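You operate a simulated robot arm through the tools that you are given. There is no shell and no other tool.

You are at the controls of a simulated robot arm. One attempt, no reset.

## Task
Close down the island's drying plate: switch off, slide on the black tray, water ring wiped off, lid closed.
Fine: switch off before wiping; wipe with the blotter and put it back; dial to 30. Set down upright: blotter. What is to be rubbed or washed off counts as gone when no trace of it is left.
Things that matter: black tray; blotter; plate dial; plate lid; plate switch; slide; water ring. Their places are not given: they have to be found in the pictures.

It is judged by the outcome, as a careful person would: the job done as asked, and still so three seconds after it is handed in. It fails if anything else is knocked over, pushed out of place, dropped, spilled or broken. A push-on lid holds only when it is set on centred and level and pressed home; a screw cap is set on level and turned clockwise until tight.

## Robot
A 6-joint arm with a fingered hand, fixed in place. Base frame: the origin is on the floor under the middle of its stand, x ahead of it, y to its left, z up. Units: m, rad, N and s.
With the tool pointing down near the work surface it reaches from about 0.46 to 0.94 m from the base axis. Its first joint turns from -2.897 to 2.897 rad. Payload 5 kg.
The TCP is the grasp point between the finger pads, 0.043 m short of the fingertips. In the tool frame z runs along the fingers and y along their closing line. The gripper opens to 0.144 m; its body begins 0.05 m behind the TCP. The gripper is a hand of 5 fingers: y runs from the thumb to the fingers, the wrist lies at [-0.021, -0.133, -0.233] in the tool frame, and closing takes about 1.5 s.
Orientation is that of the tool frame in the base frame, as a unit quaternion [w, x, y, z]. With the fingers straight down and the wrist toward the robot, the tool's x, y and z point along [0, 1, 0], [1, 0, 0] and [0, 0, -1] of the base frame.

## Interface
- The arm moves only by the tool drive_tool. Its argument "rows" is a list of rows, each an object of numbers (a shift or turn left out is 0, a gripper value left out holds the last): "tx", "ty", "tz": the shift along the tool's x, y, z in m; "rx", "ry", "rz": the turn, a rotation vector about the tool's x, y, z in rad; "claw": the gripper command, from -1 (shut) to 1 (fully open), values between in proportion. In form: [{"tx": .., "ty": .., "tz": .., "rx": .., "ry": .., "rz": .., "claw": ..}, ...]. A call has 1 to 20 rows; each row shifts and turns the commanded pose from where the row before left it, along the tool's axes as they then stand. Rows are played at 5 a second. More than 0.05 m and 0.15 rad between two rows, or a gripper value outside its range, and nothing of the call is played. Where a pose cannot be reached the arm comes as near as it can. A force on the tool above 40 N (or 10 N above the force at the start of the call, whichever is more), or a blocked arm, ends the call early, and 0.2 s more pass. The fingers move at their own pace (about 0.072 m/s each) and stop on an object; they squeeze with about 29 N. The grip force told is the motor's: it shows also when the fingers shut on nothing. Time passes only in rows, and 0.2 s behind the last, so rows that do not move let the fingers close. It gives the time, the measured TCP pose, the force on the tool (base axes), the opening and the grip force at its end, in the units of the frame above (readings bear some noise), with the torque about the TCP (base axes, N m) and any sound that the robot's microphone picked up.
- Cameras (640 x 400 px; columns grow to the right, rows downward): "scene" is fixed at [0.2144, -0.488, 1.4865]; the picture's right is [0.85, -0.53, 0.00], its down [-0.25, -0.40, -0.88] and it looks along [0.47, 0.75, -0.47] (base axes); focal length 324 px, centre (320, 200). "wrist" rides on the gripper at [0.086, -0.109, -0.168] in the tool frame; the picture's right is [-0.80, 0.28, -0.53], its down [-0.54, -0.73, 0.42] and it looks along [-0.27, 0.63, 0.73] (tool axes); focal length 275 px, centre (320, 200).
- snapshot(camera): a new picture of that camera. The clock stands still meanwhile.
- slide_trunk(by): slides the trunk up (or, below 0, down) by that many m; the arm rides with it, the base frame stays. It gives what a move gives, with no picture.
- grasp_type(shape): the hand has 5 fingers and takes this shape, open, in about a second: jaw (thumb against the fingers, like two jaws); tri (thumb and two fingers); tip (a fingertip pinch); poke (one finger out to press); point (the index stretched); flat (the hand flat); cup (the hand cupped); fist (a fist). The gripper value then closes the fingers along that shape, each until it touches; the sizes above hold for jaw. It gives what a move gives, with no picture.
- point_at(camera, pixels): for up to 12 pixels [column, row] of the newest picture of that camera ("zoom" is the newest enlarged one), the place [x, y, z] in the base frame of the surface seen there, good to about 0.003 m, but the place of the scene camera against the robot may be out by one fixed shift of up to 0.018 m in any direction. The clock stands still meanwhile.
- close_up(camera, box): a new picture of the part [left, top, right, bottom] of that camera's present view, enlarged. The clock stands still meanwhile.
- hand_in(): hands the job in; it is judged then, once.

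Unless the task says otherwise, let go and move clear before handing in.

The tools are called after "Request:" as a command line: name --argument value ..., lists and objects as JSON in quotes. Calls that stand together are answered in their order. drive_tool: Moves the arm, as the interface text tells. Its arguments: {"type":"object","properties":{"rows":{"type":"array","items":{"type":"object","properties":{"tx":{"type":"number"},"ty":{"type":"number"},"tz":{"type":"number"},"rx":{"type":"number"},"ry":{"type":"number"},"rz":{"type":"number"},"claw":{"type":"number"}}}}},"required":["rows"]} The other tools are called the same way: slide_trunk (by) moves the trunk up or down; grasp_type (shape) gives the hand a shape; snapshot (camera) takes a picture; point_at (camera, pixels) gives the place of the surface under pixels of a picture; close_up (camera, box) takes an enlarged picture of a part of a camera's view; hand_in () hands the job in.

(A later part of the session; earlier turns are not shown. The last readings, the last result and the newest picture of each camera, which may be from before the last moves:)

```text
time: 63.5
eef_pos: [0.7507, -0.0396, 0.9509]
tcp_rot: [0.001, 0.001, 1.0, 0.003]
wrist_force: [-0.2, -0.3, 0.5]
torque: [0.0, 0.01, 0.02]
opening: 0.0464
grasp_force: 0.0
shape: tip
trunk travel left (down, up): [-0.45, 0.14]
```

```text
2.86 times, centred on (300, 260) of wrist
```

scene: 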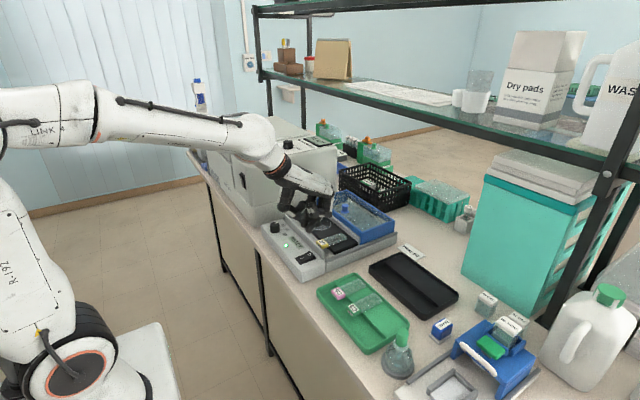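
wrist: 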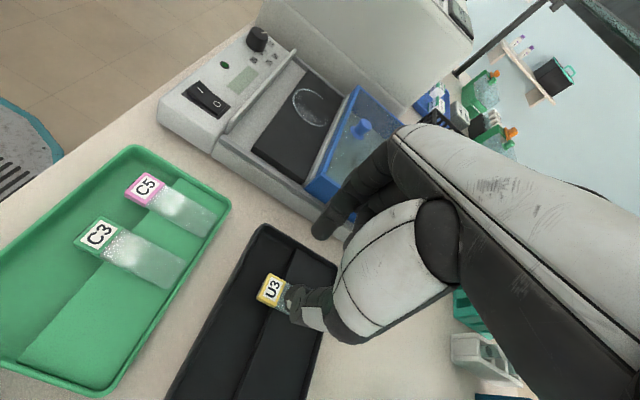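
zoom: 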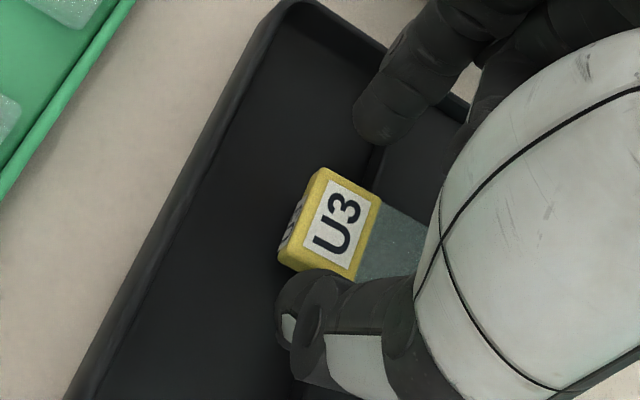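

The thumb is a bit nearer the label than the index, so I'll shift −3 mm in both y and x, then descend to the grip height.

Request:
drive_tool --rows '[{"tx": 0.003, "ty": -0.003}, {"tz": 0.008}, {"tz": 0.007}, {"tz": 0.003}, {}]'

Request:
close_up --camera "scene" --box '[370, 240, 434, 290]'

Request:
close_up --camera "wrist" --box '[240, 190, 360, 330]'

```text
time: 64.7
eef_pos: [0.7478, -0.0428, 0.9319]
tcp_rot: [0.002, 0.001, 1.0, 0.002]
wrist_force: [0.5, 0.1, -1.0]
torque: [-0.01, -0.01, 0.03]
opening: 0.0461
grasp_force: 0.0
shape: tip
trunk travel left (down, up): [-0.45, 0.14]
```

```text
8.00 times, centred on (402, 265) of scene
```

zoom: 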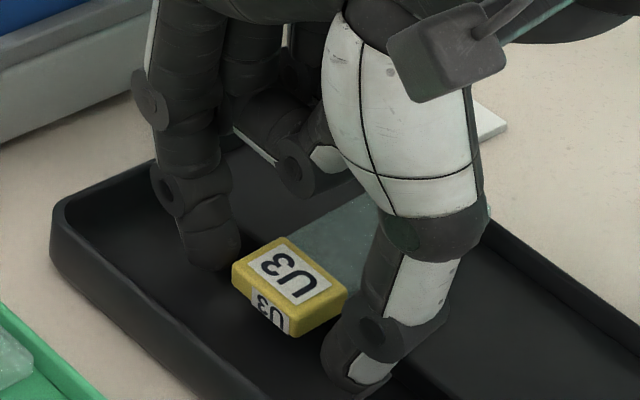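

```text
2.86 times, centred on (300, 260) of wrist
```

zoom: 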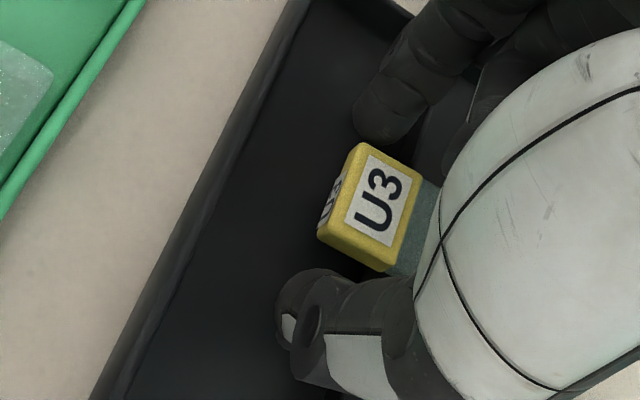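

The tips are on both sides of the label with no contact. I'll close, raise 3 mm, pull 1 cm toward −x, and lower again.

Request:
drive_tool --rows '[{"claw": -1}, {"claw": -1}, {"claw": -1}, {"claw": -1}, {"claw": -1}, {"tz": -0.004}, {"tx": 0.004}, {"tx": 0.004}, {"tx": 0.003}, {}]'

Request:
close_up --camera "scene" --box '[370, 240, 434, 290]'

Request:
close_up --camera "wrist" --box '[240, 190, 360, 330]'

```text
time: 66.9
eef_pos: [0.7371, -0.0446, 0.9355]
tcp_rot: [0.002, 0.0, 1.0, 0.002]
wrist_force: [0.0, -0.1, -1.4]
torque: [0.01, 0.05, 0.0]
opening: 0.0275
grasp_force: 29.4
shape: tip
trunk travel left (down, up): [-0.45, 0.14]
```

```text
8.00 times, centred on (402, 265) of scene
```

zoom: 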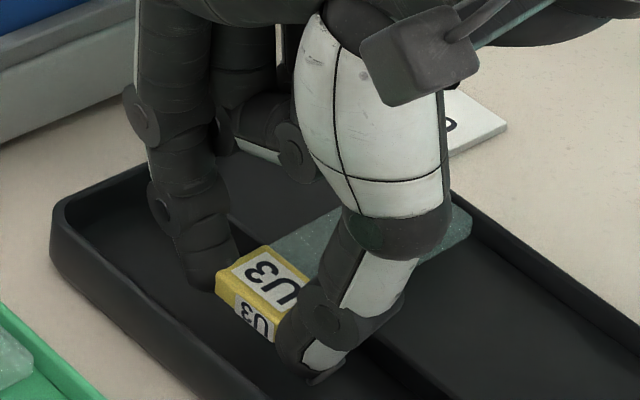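

```text
2.86 times, centred on (300, 260) of wrist
```

zoom: 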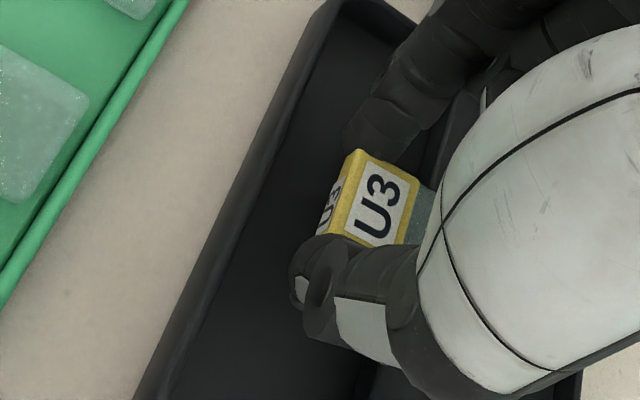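

The slide moved back with the pinch, and its glass end at (470,225) is now clear of the rim. I'll lower and release.

Request:
drive_tool --rows '[{"tz": 0.003}, {"tz": 0.002}, {}]'

Request:
drive_tool --rows '[{"claw": -0.6}, {"claw": -0.5}, {"claw": -0.4, "tz": -0.001}, {"claw": -0.35}, {"claw": -0.35}, {"tz": -0.01}, {"tz": -0.03}, {"tz": -0.04}, {}]'

Request:
close_up --camera "scene" --box '[385, 245, 449, 285]'

Request:
snapshot --camera "wrist"

```text
time: 67.7
eef_pos: [0.7371, -0.0426, 0.9308]
tcp_rot: [0.001, 0.001, 1.0, 0.003]
wrist_force: [0.4, -0.4, -0.2]
torque: [0.0, 0.03, 0.02]
opening: 0.0275
grasp_force: 29.0
shape: tip
trunk travel left (down, up): [-0.45, 0.14]
```

```text
time: 69.7
eef_pos: [0.7361, -0.0432, 1.0124]
tcp_rot: [0.002, 0.001, 1.0, 0.003]
wrist_force: [-0.1, 0.5, -0.4]
torque: [0.02, 0.01, -0.03]
opening: 0.0465
grasp_force: 0.0
shape: tip
trunk travel left (down, up): [-0.45, 0.14]
```

```text
10.00 times, centred on (417, 265) of scene
```

zoom: 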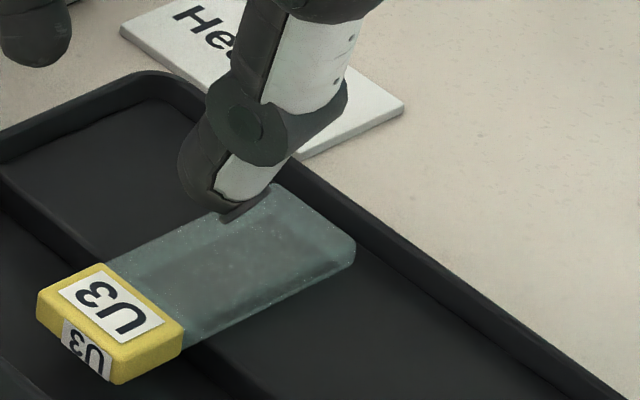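

```text
taken
```

wrist: 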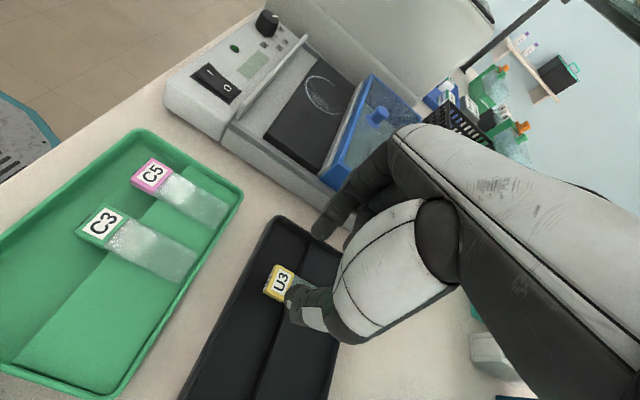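

The slide now lies flat with its end inside the rim. Next is the blotter at scene (442,328), which I'll zoom in on and measure.

Request:
close_up --camera "scene" --box '[417, 308, 467, 348]'

Request:
point_at --camera "zoom" --pixels '[[330, 130], [265, 160], [350, 230], [400, 150], [300, 220], [400, 240], [240, 280], [330, 340], [410, 280], [290, 190], [230, 265], [340, 320]]'

Request:
close_up --camera "scene" --box '[380, 280, 540, 400]'

```text
10.00 times, centred on (442, 328) of scene
```

zoom: 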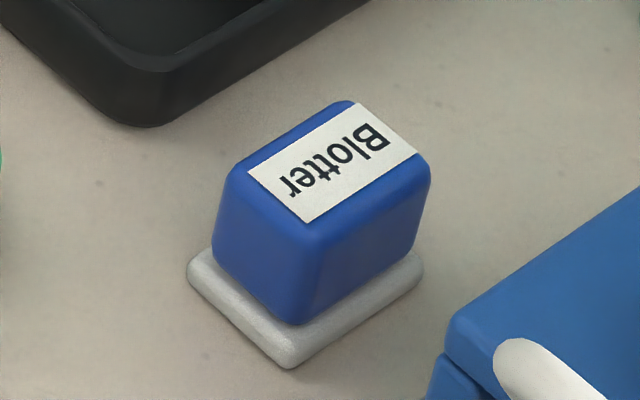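

```text
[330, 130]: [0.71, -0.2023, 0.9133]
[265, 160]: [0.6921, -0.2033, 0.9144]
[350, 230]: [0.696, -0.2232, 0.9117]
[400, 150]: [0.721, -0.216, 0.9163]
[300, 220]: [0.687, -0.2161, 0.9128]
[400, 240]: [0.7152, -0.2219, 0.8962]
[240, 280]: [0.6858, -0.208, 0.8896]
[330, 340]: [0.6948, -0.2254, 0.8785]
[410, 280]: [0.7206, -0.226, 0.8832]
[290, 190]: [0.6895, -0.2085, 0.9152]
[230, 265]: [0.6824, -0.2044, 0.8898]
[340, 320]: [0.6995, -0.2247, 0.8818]
```

```text
3.33 times, centred on (460, 340) of scene
```

zoom: 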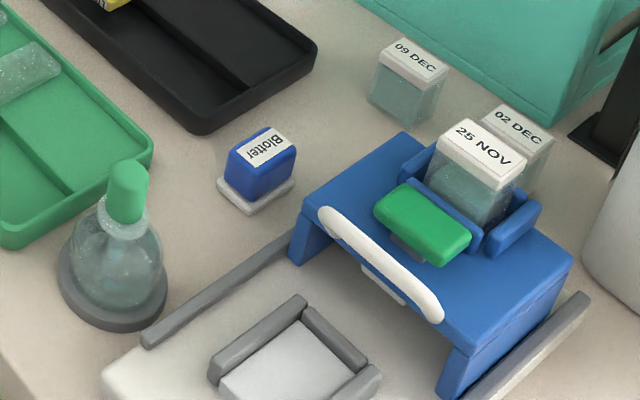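

The blotter's body is about 38 mm (x) by 22 mm (y), centred near (0.7125, −0.2195), with its top at z≈0.918. The blue rack stands close on its −y side, so I'll grip across x with the wrist toward the robot. I'll raise and turn the hand back to zero yaw.

Request:
drive_tool --rows '[{"tz": -0.04}, {"tz": -0.02, "rz": 0.1428}, {"rz": 0.1428}, {"rz": 0.1428}, {"rz": 0.1428}, {"rz": 0.1428}, {"rz": 0.1428}, {"rz": 0.1428}, {"rz": 0.1428}, {"rz": 0.1428}, {"rz": 0.1428}, {"rz": 0.1428}, {}]'

Request:
grasp_type --shape "tri"

Request:
close_up --camera "scene" --box '[400, 290, 500, 370]'

Request:
point_at --camera "zoom" --pixels '[[370, 260], [340, 240], [400, 220], [460, 160], [480, 130], [370, 300], [150, 60], [100, 30], [500, 100], [300, 300], [230, 120], [560, 100]]'

```text
time: 72.5
eef_pos: [0.737, -0.0438, 1.0727]
tcp_rot: [0.001, 0.707, 0.707, 0.004]
wrist_force: [0.0, -0.4, -0.2]
torque: [-0.03, -0.03, -0.01]
opening: 0.0467
grasp_force: 0.0
shape: tip
trunk travel left (down, up): [-0.45, 0.14]
```

```text
time: 73.4
eef_pos: [0.7373, -0.0444, 1.0717]
tcp_rot: [-0.001, 0.708, 0.706, 0.003]
wrist_force: [-0.9, -0.7, 0.9]
torque: [-0.03, -0.01, 0.07]
opening: 0.1434
grasp_force: 0.1
shape: tri
trunk travel left (down, up): [-0.45, 0.14]
```

```text
5.00 times, centred on (450, 330) of scene
```

zoom: 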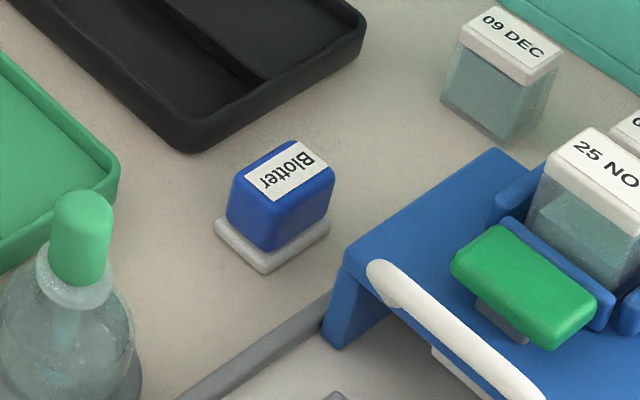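

```text
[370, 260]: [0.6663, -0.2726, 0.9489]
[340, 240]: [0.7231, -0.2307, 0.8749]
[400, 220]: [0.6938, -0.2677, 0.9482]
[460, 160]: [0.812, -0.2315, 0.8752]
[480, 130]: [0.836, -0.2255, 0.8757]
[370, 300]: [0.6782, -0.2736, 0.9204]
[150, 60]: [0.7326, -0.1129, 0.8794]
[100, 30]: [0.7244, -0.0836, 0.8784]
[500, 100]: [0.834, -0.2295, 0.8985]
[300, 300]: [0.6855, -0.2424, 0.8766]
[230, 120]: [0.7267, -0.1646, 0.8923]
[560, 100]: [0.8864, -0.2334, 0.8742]
```

I'll check the heights of the rack's handle and green block near where the folded fingers would hang, at y≈−0.26 to −0.30.

Request:
point_at --camera "zoom" --pixels '[[385, 272], [400, 295], [440, 330], [480, 260], [525, 285], [470, 245], [460, 200], [500, 205], [520, 180], [550, 220], [590, 155], [430, 210]]'

Request:
snapshot --camera "scene"

Request:
snapshot --camera "wrist"

```text
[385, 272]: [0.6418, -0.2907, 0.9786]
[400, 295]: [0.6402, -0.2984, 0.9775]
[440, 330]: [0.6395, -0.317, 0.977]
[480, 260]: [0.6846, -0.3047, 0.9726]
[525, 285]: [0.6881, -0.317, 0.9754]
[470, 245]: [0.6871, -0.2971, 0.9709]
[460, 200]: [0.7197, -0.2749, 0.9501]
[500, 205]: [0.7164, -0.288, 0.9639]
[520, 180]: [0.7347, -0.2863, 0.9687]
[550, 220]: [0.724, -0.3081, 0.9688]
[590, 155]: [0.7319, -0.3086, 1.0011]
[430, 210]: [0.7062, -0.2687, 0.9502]
```

```text
taken
```

scene: 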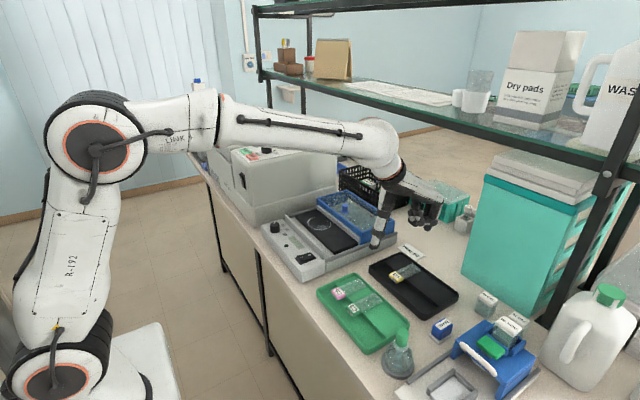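

```text
taken
```

wrist: 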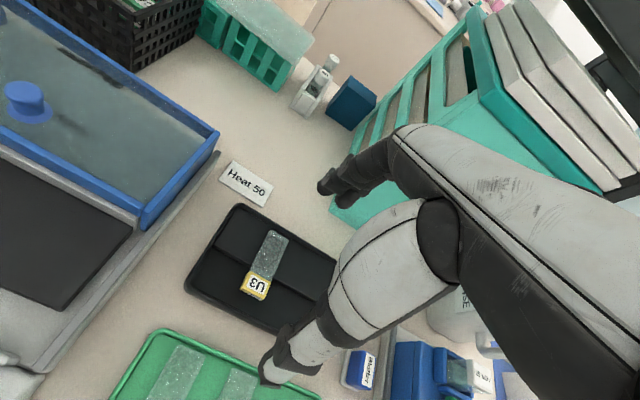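

Gripping straight down would bring the folded fingers close to the rack's holder and jar. Leaning the hand toward +y about the closing axis avoids that and keeps the pads square on the blotter. I'll move above the blotter and tilt there.

Request:
drive_tool --rows '[{"tx": -0.04, "ty": -0.006, "claw": 0}, {"tx": -0.04, "ty": -0.006}, {"tx": -0.04, "ty": -0.006}, {"tx": -0.04, "ty": -0.0068}, {"ry": -0.15}, {"ry": -0.15}, {"ry": -0.15}, {}]'

Request:
snapshot --camera "scene"

Request:
close_up --camera "scene" --box '[380, 250, 540, 370]'

Request:
snapshot --camera "wrist"

```text
time: 75.2
eef_pos: [0.7115, -0.2042, 1.0713]
tcp_rot: [0.158, 0.691, 0.689, -0.155]
wrist_force: [-0.9, 0.5, 0.8]
torque: [-0.03, 0.0, 0.0]
opening: 0.0724
grasp_force: 0.0
shape: tri
trunk travel left (down, up): [-0.45, 0.14]
```

```text
taken
```

scene: 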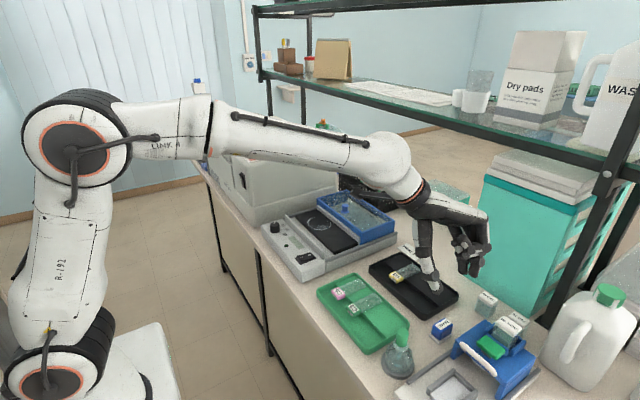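

```text
3.33 times, centred on (460, 310) of scene
```

zoom: 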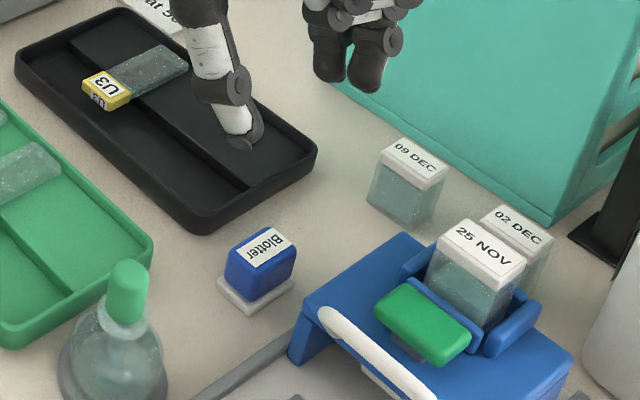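

```text
taken
```

wrist: 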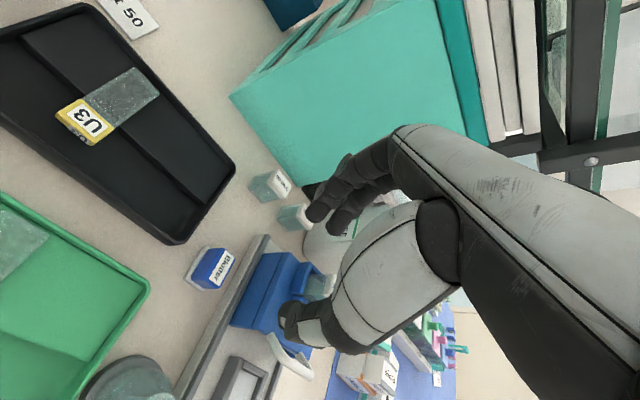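

The tilt is as intended, and the folded fingers are well away from the rack. I'll refine the blotter's position from the wrist view at (211,268).

Request:
close_up --camera "wrist" --box '[171, 238, 251, 298]'

Request:
point_at --camera "zoom" --pixels '[[290, 200], [330, 160], [400, 130], [250, 250], [350, 240], [380, 200], [170, 250], [300, 330], [200, 180], [230, 150], [300, 270], [150, 200]]'

```text
6.67 times, centred on (211, 268) of wrist
```

zoom: 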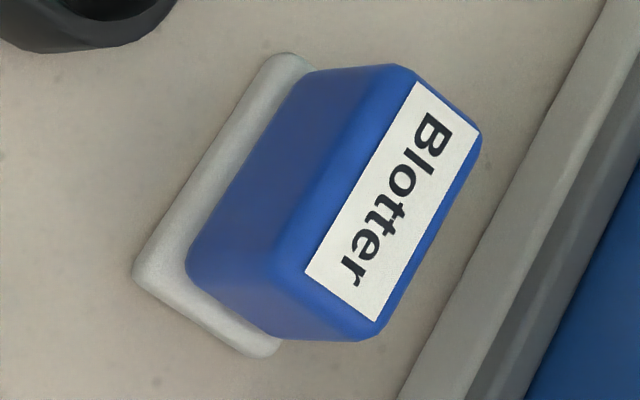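

```text
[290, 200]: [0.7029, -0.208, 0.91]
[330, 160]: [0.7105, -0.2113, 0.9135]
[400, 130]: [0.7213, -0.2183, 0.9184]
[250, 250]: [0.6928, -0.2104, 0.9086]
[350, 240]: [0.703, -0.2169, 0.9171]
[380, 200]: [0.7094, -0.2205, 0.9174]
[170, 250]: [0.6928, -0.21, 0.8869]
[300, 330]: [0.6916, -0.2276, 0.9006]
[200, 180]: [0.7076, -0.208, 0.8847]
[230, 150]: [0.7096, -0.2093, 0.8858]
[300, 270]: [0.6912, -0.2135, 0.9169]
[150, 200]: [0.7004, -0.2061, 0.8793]
```

The blotter's top is centred at about (0.710, −0.2205), and the TCP is lined up with it. I'll descend vertically to just above it and check both views.

Request:
drive_tool --rows '[{"tz": 0.0181, "tx": 0.0086}, {"tz": 0.0181, "tx": 0.0086}, {"tz": 0.0181, "tx": 0.0086}, {"tz": 0.0181, "tx": 0.0086}, {"tz": 0.0181, "tx": 0.0086, "claw": -0.1}, {}]'

Request:
close_up --camera "scene" --box '[400, 270, 500, 350]'

Request:
close_up --camera "wrist" --box '[200, 160, 400, 360]'

```text
time: 76.6
eef_pos: [0.7134, -0.2037, 0.9704]
tcp_rot: [0.157, 0.691, 0.689, -0.155]
wrist_force: [-0.2, 0.1, -0.6]
torque: [-0.02, 0.02, 0.02]
opening: 0.0653
grasp_force: 0.0
shape: tri
trunk travel left (down, up): [-0.45, 0.14]
```

```text
5.00 times, centred on (450, 310) of scene
```

zoom: 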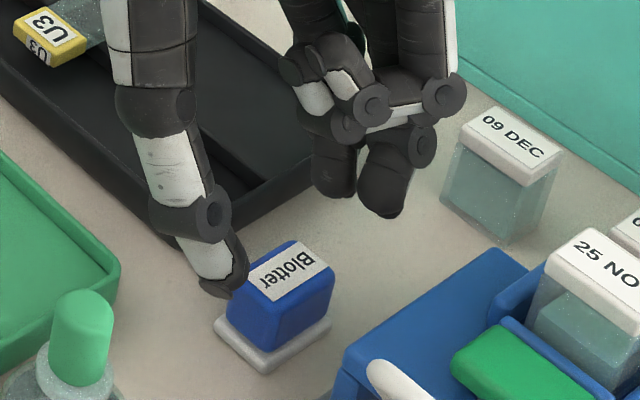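

```text
2.00 times, centred on (300, 260) of wrist
```

zoom: 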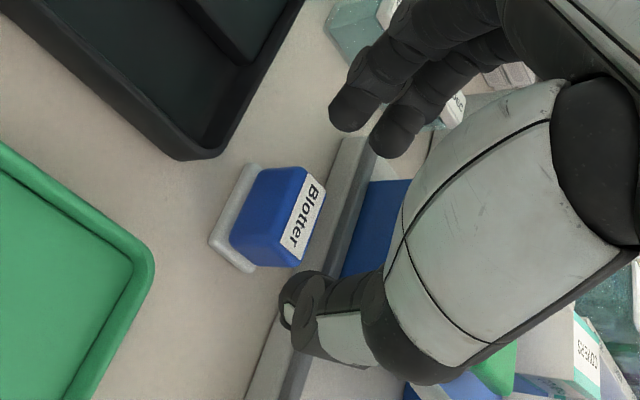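

The geometry is consistent: thumb and fingers straddle the blotter. I'll descend the last 2.8 cm and check for contact.

Request:
drive_tool --rows '[{"tz": 0.009, "tx": 0.0043}, {"tz": 0.009, "tx": 0.0043}, {"tz": 0.0073, "tx": 0.0035, "ty": -0.002}, {}]'

Request:
close_up --camera "scene" --box '[400, 270, 500, 350]'

Request:
close_up --camera "wrist" --box '[200, 160, 400, 360]'

```text
time: 77.6
eef_pos: [0.7109, -0.2028, 0.9425]
tcp_rot: [0.157, 0.691, 0.688, -0.155]
wrist_force: [0.1, -0.4, -0.3]
torque: [0.01, -0.01, 0.02]
opening: 0.0656
grasp_force: 0.0
shape: tri
trunk travel left (down, up): [-0.45, 0.14]
```

```text
5.00 times, centred on (450, 310) of scene
```

zoom: 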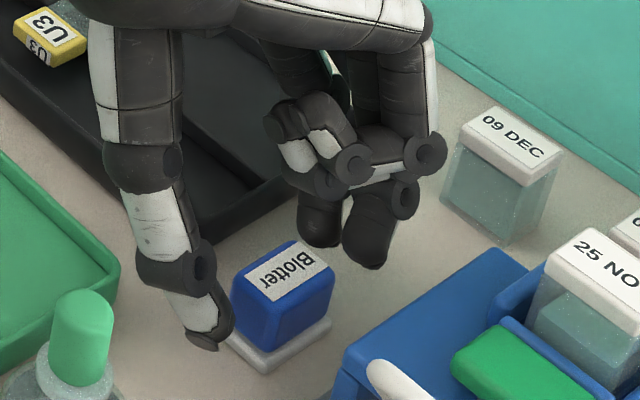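

```text
2.00 times, centred on (300, 260) of wrist
```

zoom: 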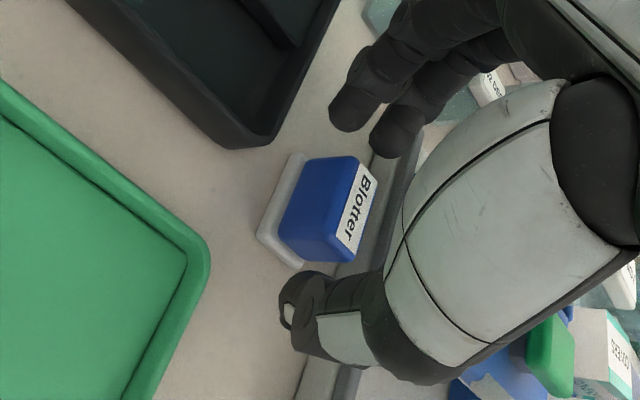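

The blotter sits between the thumb at (300,300) and the two fingers. I'll close on it.

Request:
drive_tool --rows '[{"claw": -1}, {"claw": -1}, {"claw": -1}, {"claw": -1}, {"claw": -1}]'

Request:
close_up --camera "scene" --box '[400, 270, 500, 350]'

Request:
close_up --camera "wrist" --box '[200, 160, 400, 360]'

```text
time: 78.8
eef_pos: [0.7099, -0.203, 0.943]
tcp_rot: [0.157, 0.69, 0.689, -0.155]
wrist_force: [0.5, 0.4, -0.7]
torque: [0.02, 0.01, 0.0]
opening: 0.0368
grasp_force: 28.8
shape: tri
trunk travel left (down, up): [-0.45, 0.14]
```

```text
5.00 times, centred on (450, 310) of scene
```

zoom: 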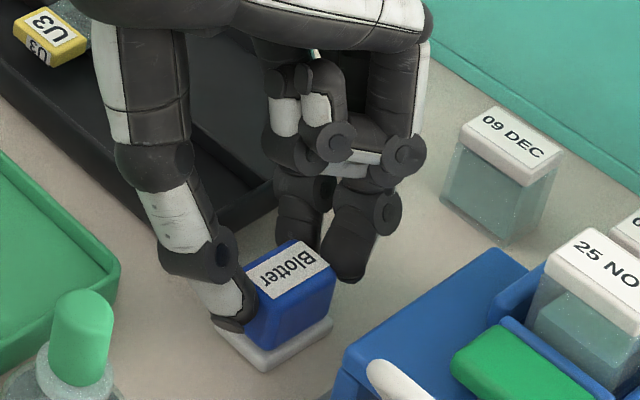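

```text
2.00 times, centred on (300, 260) of wrist
```

zoom: 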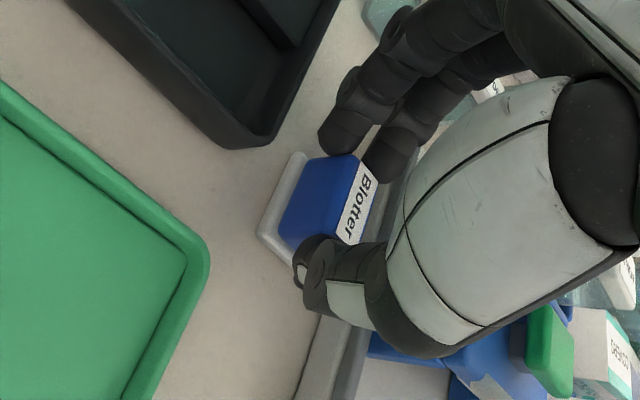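

The blotter is gripped at an opening of 0.037 with no side load. I'll remember this pose (0.710, −0.203, 0.943) for putting it back, then lift it vertically.

Request:
drive_tool --rows '[{"tz": -0.0045, "tx": -0.0022}, {"tz": -0.009, "tx": -0.0043}, {"tz": -0.0135, "tx": -0.0065}, {}]'

Request:
close_up --camera "scene" --box '[400, 260, 500, 340]'

Request:
close_up --camera "wrist" --box '[200, 160, 400, 360]'

```text
time: 79.8
eef_pos: [0.7086, -0.2038, 0.9735]
tcp_rot: [0.157, 0.69, 0.689, -0.155]
wrist_force: [0.6, 0.2, -1.0]
torque: [0.01, -0.02, -0.03]
opening: 0.0366
grasp_force: 28.6
shape: tri
trunk travel left (down, up): [-0.45, 0.14]
```

```text
5.00 times, centred on (450, 300) of scene
```

zoom: 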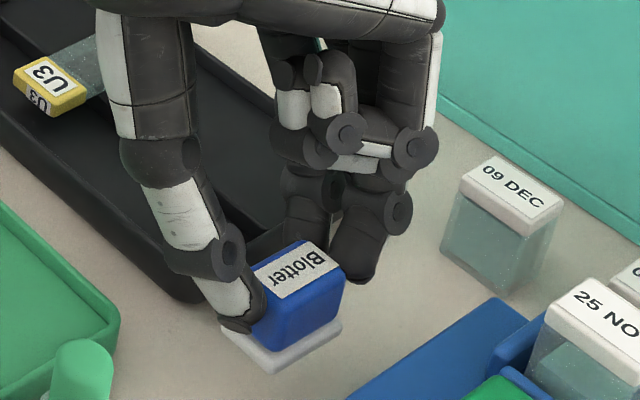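

```text
2.00 times, centred on (300, 260) of wrist
```

zoom: 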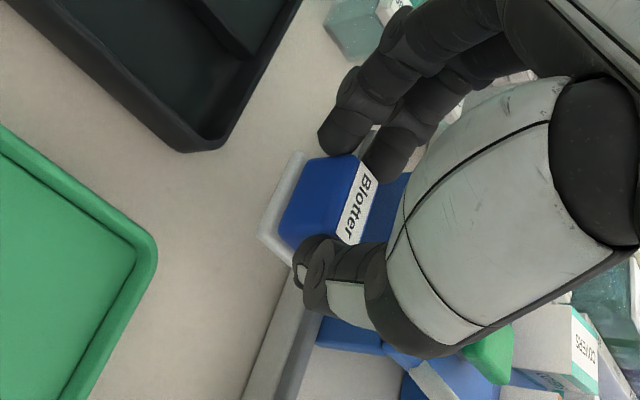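

The blotter lifted level. I'll raise it higher and carry it +y, clear of the rack, before turning the hand.

Request:
drive_tool --rows '[{"tz": -0.0196, "tx": -0.0094}, {"tz": -0.0196, "tx": -0.0094}, {"tz": -0.0196, "tx": -0.0094}, {"tz": -0.0196, "tx": -0.0094}, {"tx": 0.0271, "tz": -0.013}, {"tx": 0.0361, "tz": -0.0173}, {"tx": 0.0361, "tz": -0.0173, "ty": -0.01}, {"tx": 0.0361, "tz": -0.0173, "ty": -0.015}, {"tx": 0.0361, "tz": -0.0173, "ty": -0.015}, {}]'

Request:
snapshot --camera "scene"

```text
time: 82.0
eef_pos: [0.6695, -0.0134, 1.0615]
tcp_rot: [0.157, 0.691, 0.688, -0.156]
wrist_force: [-1.4, 0.0, -0.3]
torque: [0.01, -0.04, 0.05]
opening: 0.0365
grasp_force: 28.9
shape: tri
trunk travel left (down, up): [-0.45, 0.14]
```

```text
taken
```

scene: 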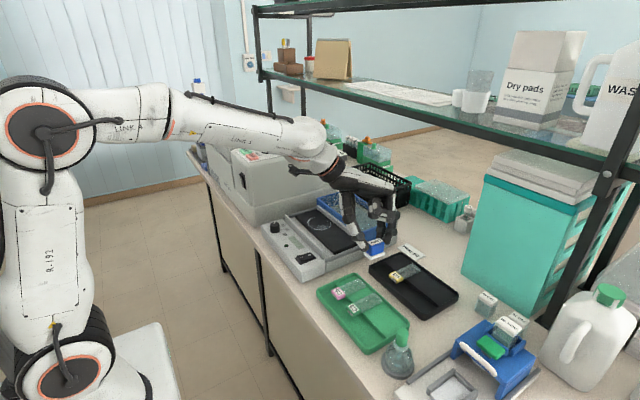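

I'm at (0.67, −0.013, 1.06) with the blotter in hand. I'll turn 90° about the vertical so the hand leans toward the robot.

Request:
drive_tool --rows '[{"rx": -0.0617, "rz": -0.129}, {"rx": -0.0617, "rz": -0.129}, {"rx": -0.0617, "rz": -0.129}, {"rx": -0.0617, "rz": -0.129}, {"rx": -0.0617, "rz": -0.129}, {"rx": -0.0617, "rz": -0.129}, {"rx": -0.0617, "rz": -0.129}, {"rx": -0.0617, "rz": -0.129}, {"rx": -0.0617, "rz": -0.129}, {"rx": -0.0617, "rz": -0.129}, {"rx": -0.0617, "rz": -0.129}, {}]'

Request:
snapshot --camera "wrist"

Request:
snapshot --camera "scene"

```text
time: 84.6
eef_pos: [0.6707, -0.0132, 1.06]
tcp_rot: [0.223, -0.001, 0.975, 0.001]
wrist_force: [-0.8, 0.4, -0.2]
torque: [0.01, 0.01, -0.03]
opening: 0.0363
grasp_force: 29.6
shape: tri
trunk travel left (down, up): [-0.45, 0.14]
```

```text
taken
```

wrist: 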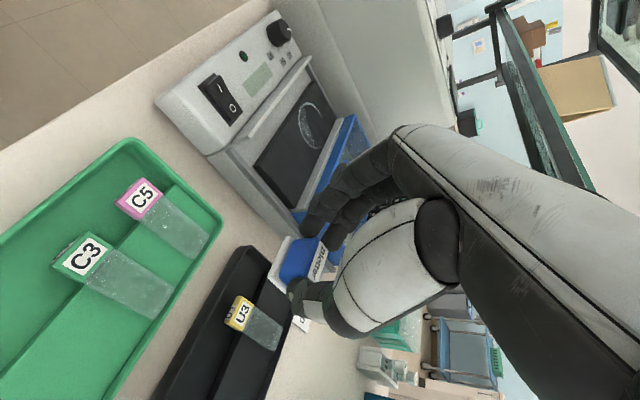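

```text
taken
```

scene: 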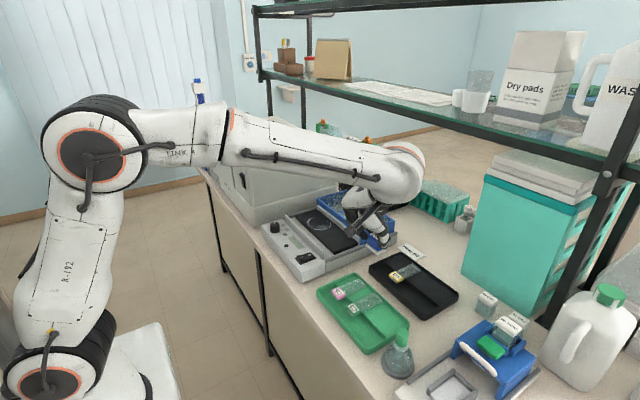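

The lean is now toward the robot and the blotter is still level. I'll move closer to the plate to measure the ring, strip and lid accurately before wiping.

Request:
drive_tool --rows '[{"ty": 0.035}, {"ty": 0.035}, {"ty": 0.035}, {"ty": 0.02}, {}]'

Request:
snapshot --camera "wrist"

Request:
close_up --camera "wrist" --box '[200, 80, 400, 260]'

```text
time: 85.8
eef_pos: [0.6703, 0.1107, 1.0615]
tcp_rot: [0.224, -0.001, 0.975, 0.001]
wrist_force: [0.5, -1.5, -0.7]
torque: [-0.03, 0.03, 0.01]
opening: 0.0365
grasp_force: 29.0
shape: tri
trunk travel left (down, up): [-0.45, 0.14]
```

```text
taken
```

wrist: 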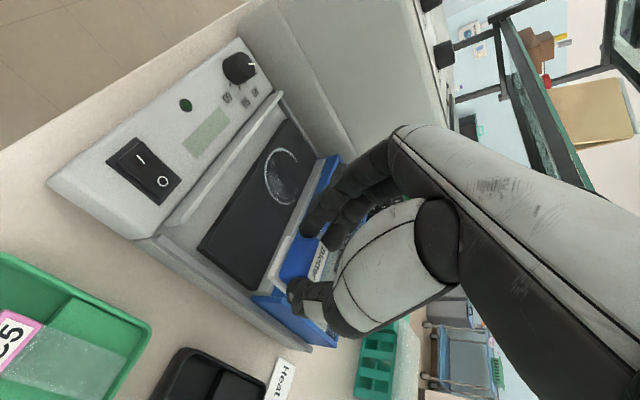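

```text
2.22 times, centred on (300, 170) of wrist
```

zoom: 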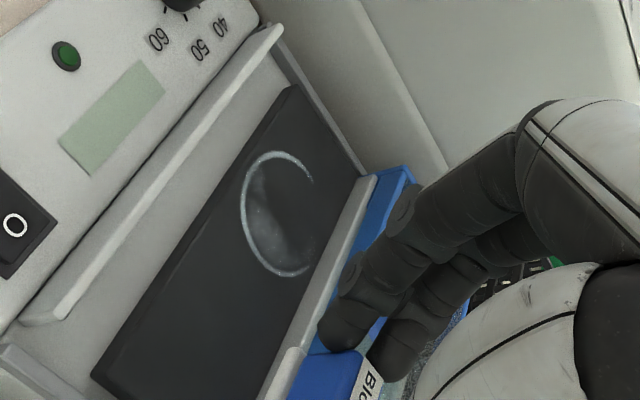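

I fit the ring as a circle centred at (0.690, 0.252) with outer radius ≈0.040, so it runs almost to the strip at x≈0.733. I'll check the strip's and lid's positions with direct points.

Request:
point_at --camera "zoom" --pixels '[[345, 225], [352, 232], [360, 225], [372, 190], [330, 270], [300, 320], [385, 200], [390, 190], [400, 180], [362, 235], [310, 265], [275, 275]]'

Request:
close_up --camera "wrist" --box '[260, 130, 360, 230]'

Request:
point_at --camera "zoom" --pixels '[[330, 200], [345, 205], [355, 205], [370, 190], [385, 170], [400, 150], [380, 210], [310, 240], [325, 250], [340, 260], [300, 200], [260, 270]]'

```text
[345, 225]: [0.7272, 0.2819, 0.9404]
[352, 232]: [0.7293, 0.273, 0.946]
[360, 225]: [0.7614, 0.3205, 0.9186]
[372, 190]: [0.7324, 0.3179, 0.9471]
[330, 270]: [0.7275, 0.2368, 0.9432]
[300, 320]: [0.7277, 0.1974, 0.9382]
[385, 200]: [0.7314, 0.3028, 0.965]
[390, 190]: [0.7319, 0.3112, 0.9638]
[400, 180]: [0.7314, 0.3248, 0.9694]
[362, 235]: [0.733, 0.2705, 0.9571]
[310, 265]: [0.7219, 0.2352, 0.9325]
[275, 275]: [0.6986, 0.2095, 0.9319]
```

```text
4.00 times, centred on (310, 180) of wrist
```

zoom: 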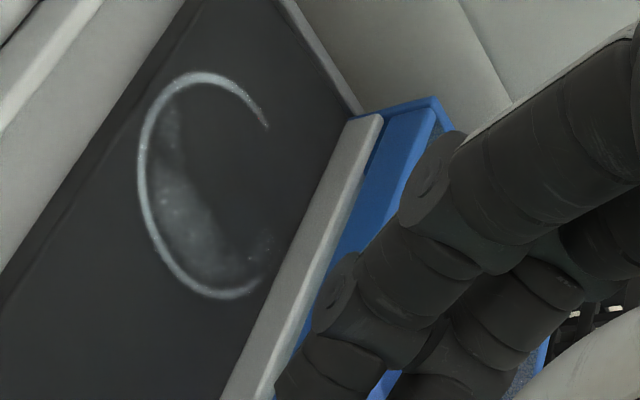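

```text
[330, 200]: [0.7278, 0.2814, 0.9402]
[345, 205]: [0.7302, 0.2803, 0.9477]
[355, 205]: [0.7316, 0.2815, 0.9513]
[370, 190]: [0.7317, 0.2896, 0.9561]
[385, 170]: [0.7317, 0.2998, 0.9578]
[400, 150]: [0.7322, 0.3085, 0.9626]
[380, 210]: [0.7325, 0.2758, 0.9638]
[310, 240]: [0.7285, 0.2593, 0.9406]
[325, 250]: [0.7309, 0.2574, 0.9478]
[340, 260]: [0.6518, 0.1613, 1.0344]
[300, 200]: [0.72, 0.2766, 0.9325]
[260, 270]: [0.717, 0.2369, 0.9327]
```

Direct points put the strip face at x≈0.728 and the lid front at x≈0.732, with ring traces reaching x≈0.722. I'll turn another 22° so a pad corner leads toward the strip while the fingers stay clear of the lid, then hover over the start of the wipe.

Request:
drive_tool --rows '[{"rx": -0.0557, "rz": -0.1153}, {"rx": -0.0557, "rz": -0.1153}, {"rx": -0.0557, "rz": -0.1153}, {"tx": -0.0028, "ty": 0.0267, "tz": 0.0013}, {"tx": -0.0028, "ty": 0.0267, "tz": 0.0013}, {"tx": -0.0027, "ty": 0.0267, "tz": 0.0014}, {}]'

Request:
snapshot --camera "wrist"

Request:
close_up --camera "scene" --box '[280, 170, 380, 250]'

```text
time: 87.4
eef_pos: [0.6474, 0.1879, 1.0604]
tcp_rot: [0.22, -0.186, 0.957, 0.044]
wrist_force: [0.6, 0.5, -0.7]
torque: [-0.02, 0.0, -0.04]
opening: 0.0366
grasp_force: 28.9
shape: tri
trunk travel left (down, up): [-0.45, 0.14]
```

```text
taken
```

wrist: 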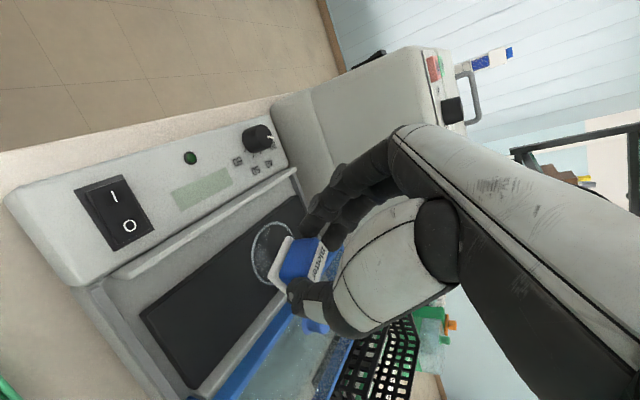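

```text
5.00 times, centred on (330, 210) of scene
```

zoom: 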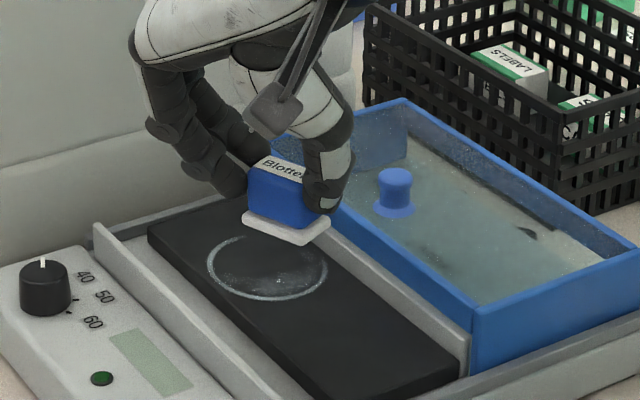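

The blotter is level above the plate at the wipe's start. I'll descend vertically to just above the plate and then feel for contact.

Request:
drive_tool --rows '[{"tx": 0.0078, "tz": 0.0162}, {"tx": 0.0078, "tz": 0.0162}, {"tx": 0.0074, "tz": 0.0153}, {}]'

Request:
drive_tool --rows '[{"tx": 0.0013, "tz": 0.0027}, {"tx": 0.0009, "tz": 0.0018}, {}]'

Request:
close_up --camera "scene" --box '[290, 190, 370, 250]'

```text
time: 88.4
eef_pos: [0.6481, 0.1884, 1.006]
tcp_rot: [0.221, -0.186, 0.956, 0.044]
wrist_force: [-0.7, 0.3, -0.6]
torque: [0.01, 0.02, 0.03]
opening: 0.0369
grasp_force: 29.2
shape: tri
trunk travel left (down, up): [-0.45, 0.14]
```

```text
time: 89.2
eef_pos: [0.6483, 0.1882, 1.0014]
tcp_rot: [0.22, -0.187, 0.956, 0.044]
wrist_force: [-0.5, -1.4, -0.4]
torque: [0.0, 0.02, -0.01]
opening: 0.0364
grasp_force: 28.4
shape: tri
trunk travel left (down, up): [-0.45, 0.14]
```

```text
6.67 times, centred on (330, 220) of scene
```

zoom: 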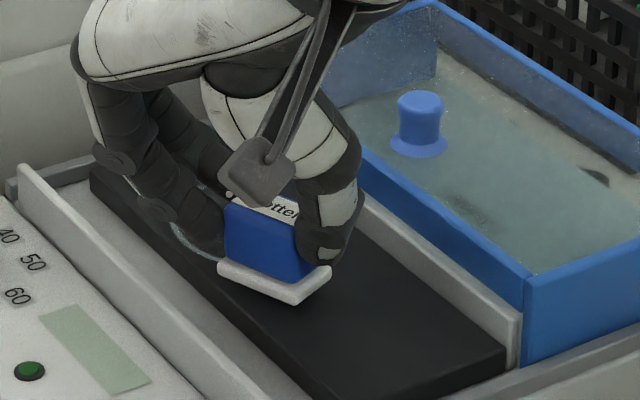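

No contact yet at z=1.0014. I'll continue in small steps.

Request:
drive_tool --rows '[{"tx": 0.0009, "tz": 0.0018}, {"tx": 0.0009, "tz": 0.0018}, {}]'

Request:
drive_tool --rows '[{"tx": 0.0007, "tz": 0.0014}, {}]'

```text
time: 90.0
eef_pos: [0.6473, 0.1884, 0.9976]
tcp_rot: [0.22, -0.187, 0.956, 0.044]
wrist_force: [-0.7, 0.3, -0.3]
torque: [0.01, -0.02, -0.02]
opening: 0.0366
grasp_force: 28.7
shape: tri
trunk travel left (down, up): [-0.45, 0.14]
```

```text
time: 90.6
eef_pos: [0.6481, 0.1872, 0.9975]
tcp_rot: [0.219, -0.186, 0.957, 0.044]
wrist_force: [0.1, 0.5, -0.9]
torque: [0.02, 0.04, -0.02]
opening: 0.0367
grasp_force: 28.7
shape: tri
trunk travel left (down, up): [-0.45, 0.14]
```

Still nothing, so I'll take two more 1.5 mm steps, checking each one.

Request:
drive_tool --rows '[{"tx": 0.0007, "tz": 0.0014}, {}]'

Request:
drive_tool --rows '[{"tx": 0.0005, "tz": 0.0011}, {}]'

Request:
close_up --camera "scene" --box '[300, 200, 364, 250]'

```text
time: 91.2
eef_pos: [0.6477, 0.188, 0.9976]
tcp_rot: [0.22, -0.186, 0.956, 0.044]
wrist_force: [1.1, -1.0, 4.3]
torque: [0.06, -0.04, -0.04]
opening: 0.0367
grasp_force: 29.0
shape: tri
trunk travel left (down, up): [-0.45, 0.14]
```

```text
time: 91.8
eef_pos: [0.6479, 0.1889, 0.9945]
tcp_rot: [0.221, -0.186, 0.956, 0.044]
wrist_force: [0.2, -1.3, 11.9]
torque: [0.12, -0.06, -0.05]
opening: 0.0367
grasp_force: 29.4
shape: tri
trunk travel left (down, up): [-0.45, 0.14]
```

```text
8.00 times, centred on (332, 225) of scene
```

zoom: 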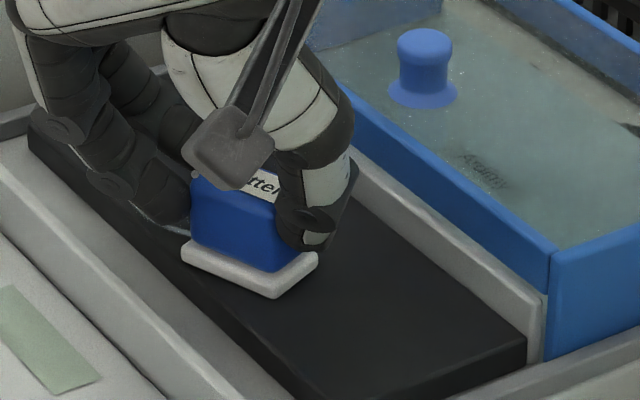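

The pad is on the plate at about 12 N. I'll sweep along +y over the ring's left part.

Request:
drive_tool --rows '[{"tx": -0.0051, "ty": 0.0139, "tz": 0.0024}, {"tx": -0.0051, "ty": 0.0139, "tz": 0.0024}, {"tx": -0.0051, "ty": 0.0139, "tz": 0.0024}, {"tx": -0.0051, "ty": 0.0139, "tz": 0.0024}, {"tx": -0.0051, "ty": 0.0139, "tz": 0.0024}, {"tx": -0.0051, "ty": 0.0139, "tz": 0.0024}, {"tx": -0.0051, "ty": 0.0139, "tz": 0.0024}, {}]'

Request:
close_up --camera "scene" --box '[280, 180, 360, 240]'

Request:
snapshot --camera "wrist"

```text
time: 93.6
eef_pos: [0.649, 0.2945, 0.9949]
tcp_rot: [0.221, -0.187, 0.956, 0.043]
wrist_force: [1.3, -3.9, 14.7]
torque: [0.05, -0.16, -0.02]
opening: 0.0372
grasp_force: 29.6
shape: tri
trunk travel left (down, up): [-0.45, 0.14]
```

```text
6.67 times, centred on (320, 210) of scene
```

zoom: 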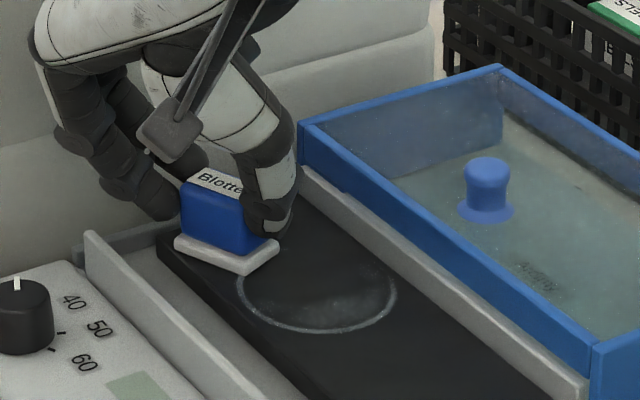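

```text
taken
```

wrist: 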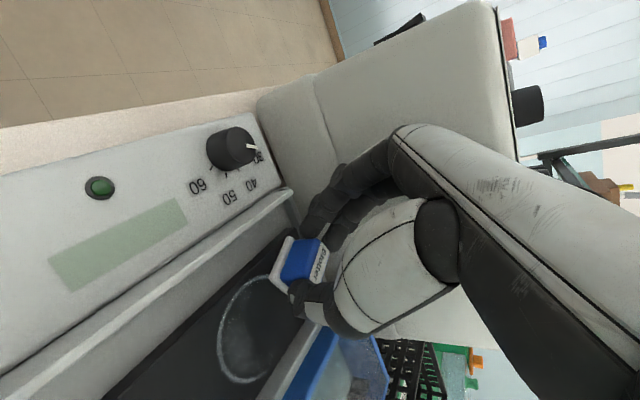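

The ring is still partly visible after one pass over its left half. I'll zoom in to see whether that part faded.

Request:
close_up --camera "wrist" --box '[190, 230, 330, 400]'

Request:
close_up --camera "scene" --box '[300, 205, 348, 235]'

```text
2.35 times, centred on (260, 315) of wrist
```

zoom: 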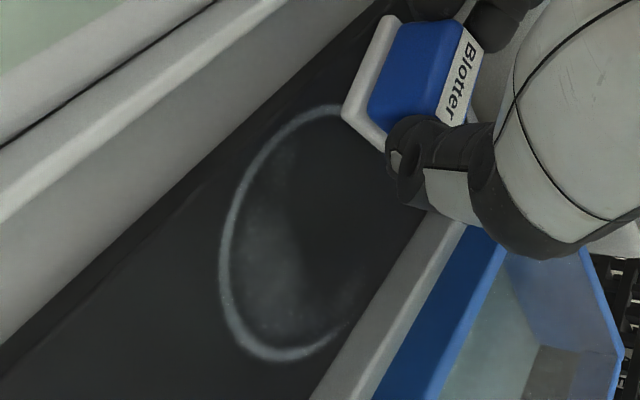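

```text
13.33 times, centred on (324, 220) of scene
```

zoom: 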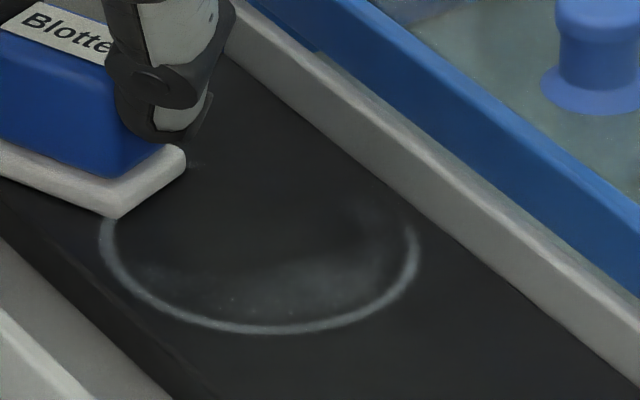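

The whole ring is dimmer than before, so rubbing is working. I'll shift +2 cm in x and sweep back over the middle.

Request:
drive_tool --rows '[{"tx": -0.0084, "ty": -0.0037, "tz": 0.004}, {"tx": -0.0084, "ty": -0.0037, "tz": 0.004}, {"tx": 0.0051, "ty": -0.0139, "tz": -0.0024}, {"tx": 0.0051, "ty": -0.0139, "tz": -0.0024}, {"tx": 0.0051, "ty": -0.0139, "tz": -0.0024}, {"tx": 0.0051, "ty": -0.0139, "tz": -0.0024}, {"tx": 0.0051, "ty": -0.0139, "tz": -0.0024}, {"tx": 0.0051, "ty": -0.0139, "tz": -0.0024}, {"tx": 0.0051, "ty": -0.0139, "tz": -0.0024}, {}]'

Request:
close_up --camera "scene" --box '[290, 190, 370, 250]'

```text
time: 95.8
eef_pos: [0.669, 0.1877, 0.9949]
tcp_rot: [0.22, -0.186, 0.957, 0.043]
wrist_force: [0.4, 3.6, 15.7]
torque: [0.29, -0.07, -0.02]
opening: 0.0373
grasp_force: 28.9
shape: tri
trunk travel left (down, up): [-0.45, 0.14]
```

```text
6.67 times, centred on (330, 220) of scene
```

zoom: 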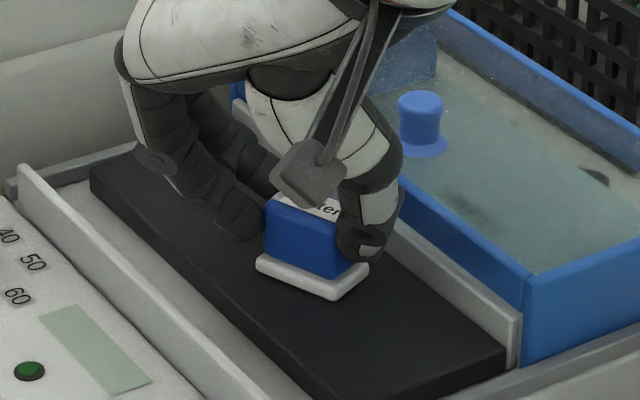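

Next I'll sweep the right-hand part, with the pad corner near the strip, moving +y and watching for side forces.

Request:
drive_tool --rows '[{"tx": -0.0084, "ty": -0.0037, "tz": 0.004}, {"tx": -0.0067, "ty": -0.003, "tz": 0.0032}, {"tx": -0.0051, "ty": 0.0139, "tz": 0.0024}, {"tx": -0.0051, "ty": 0.0139, "tz": 0.0024}, {"tx": -0.0051, "ty": 0.0139, "tz": 0.0024}, {"tx": -0.0051, "ty": 0.0139, "tz": 0.0024}, {"tx": -0.0051, "ty": 0.0139, "tz": 0.0024}, {"tx": -0.0051, "ty": 0.0139, "tz": 0.0024}, {"tx": -0.0051, "ty": 0.0139, "tz": 0.0024}, {}]'

Request:
close_up --camera "scene" --box '[290, 180, 370, 240]'

Request:
snapshot --camera "wrist"

```text
time: 98.0
eef_pos: [0.6855, 0.294, 0.9958]
tcp_rot: [0.22, -0.187, 0.957, 0.044]
wrist_force: [0.3, -2.1, 9.9]
torque: [0.08, -0.06, 0.06]
opening: 0.0376
grasp_force: 29.0
shape: tri
trunk travel left (down, up): [-0.45, 0.14]
```

```text
6.67 times, centred on (330, 210) of scene
```

zoom: 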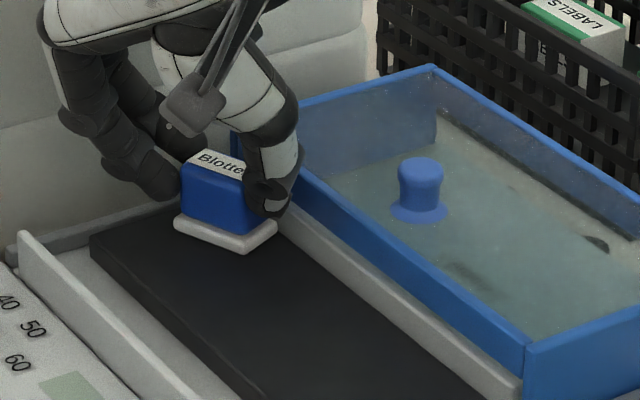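

```text
taken
```

wrist: 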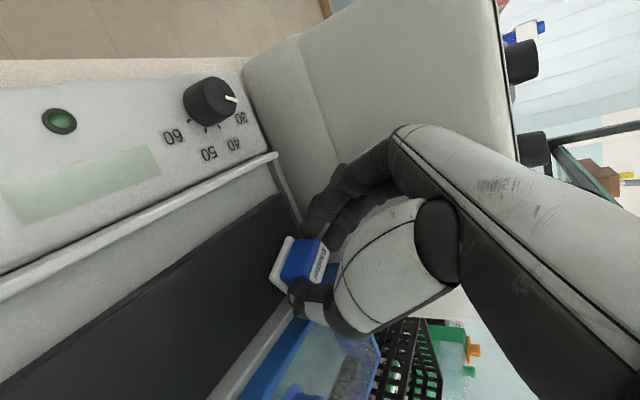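

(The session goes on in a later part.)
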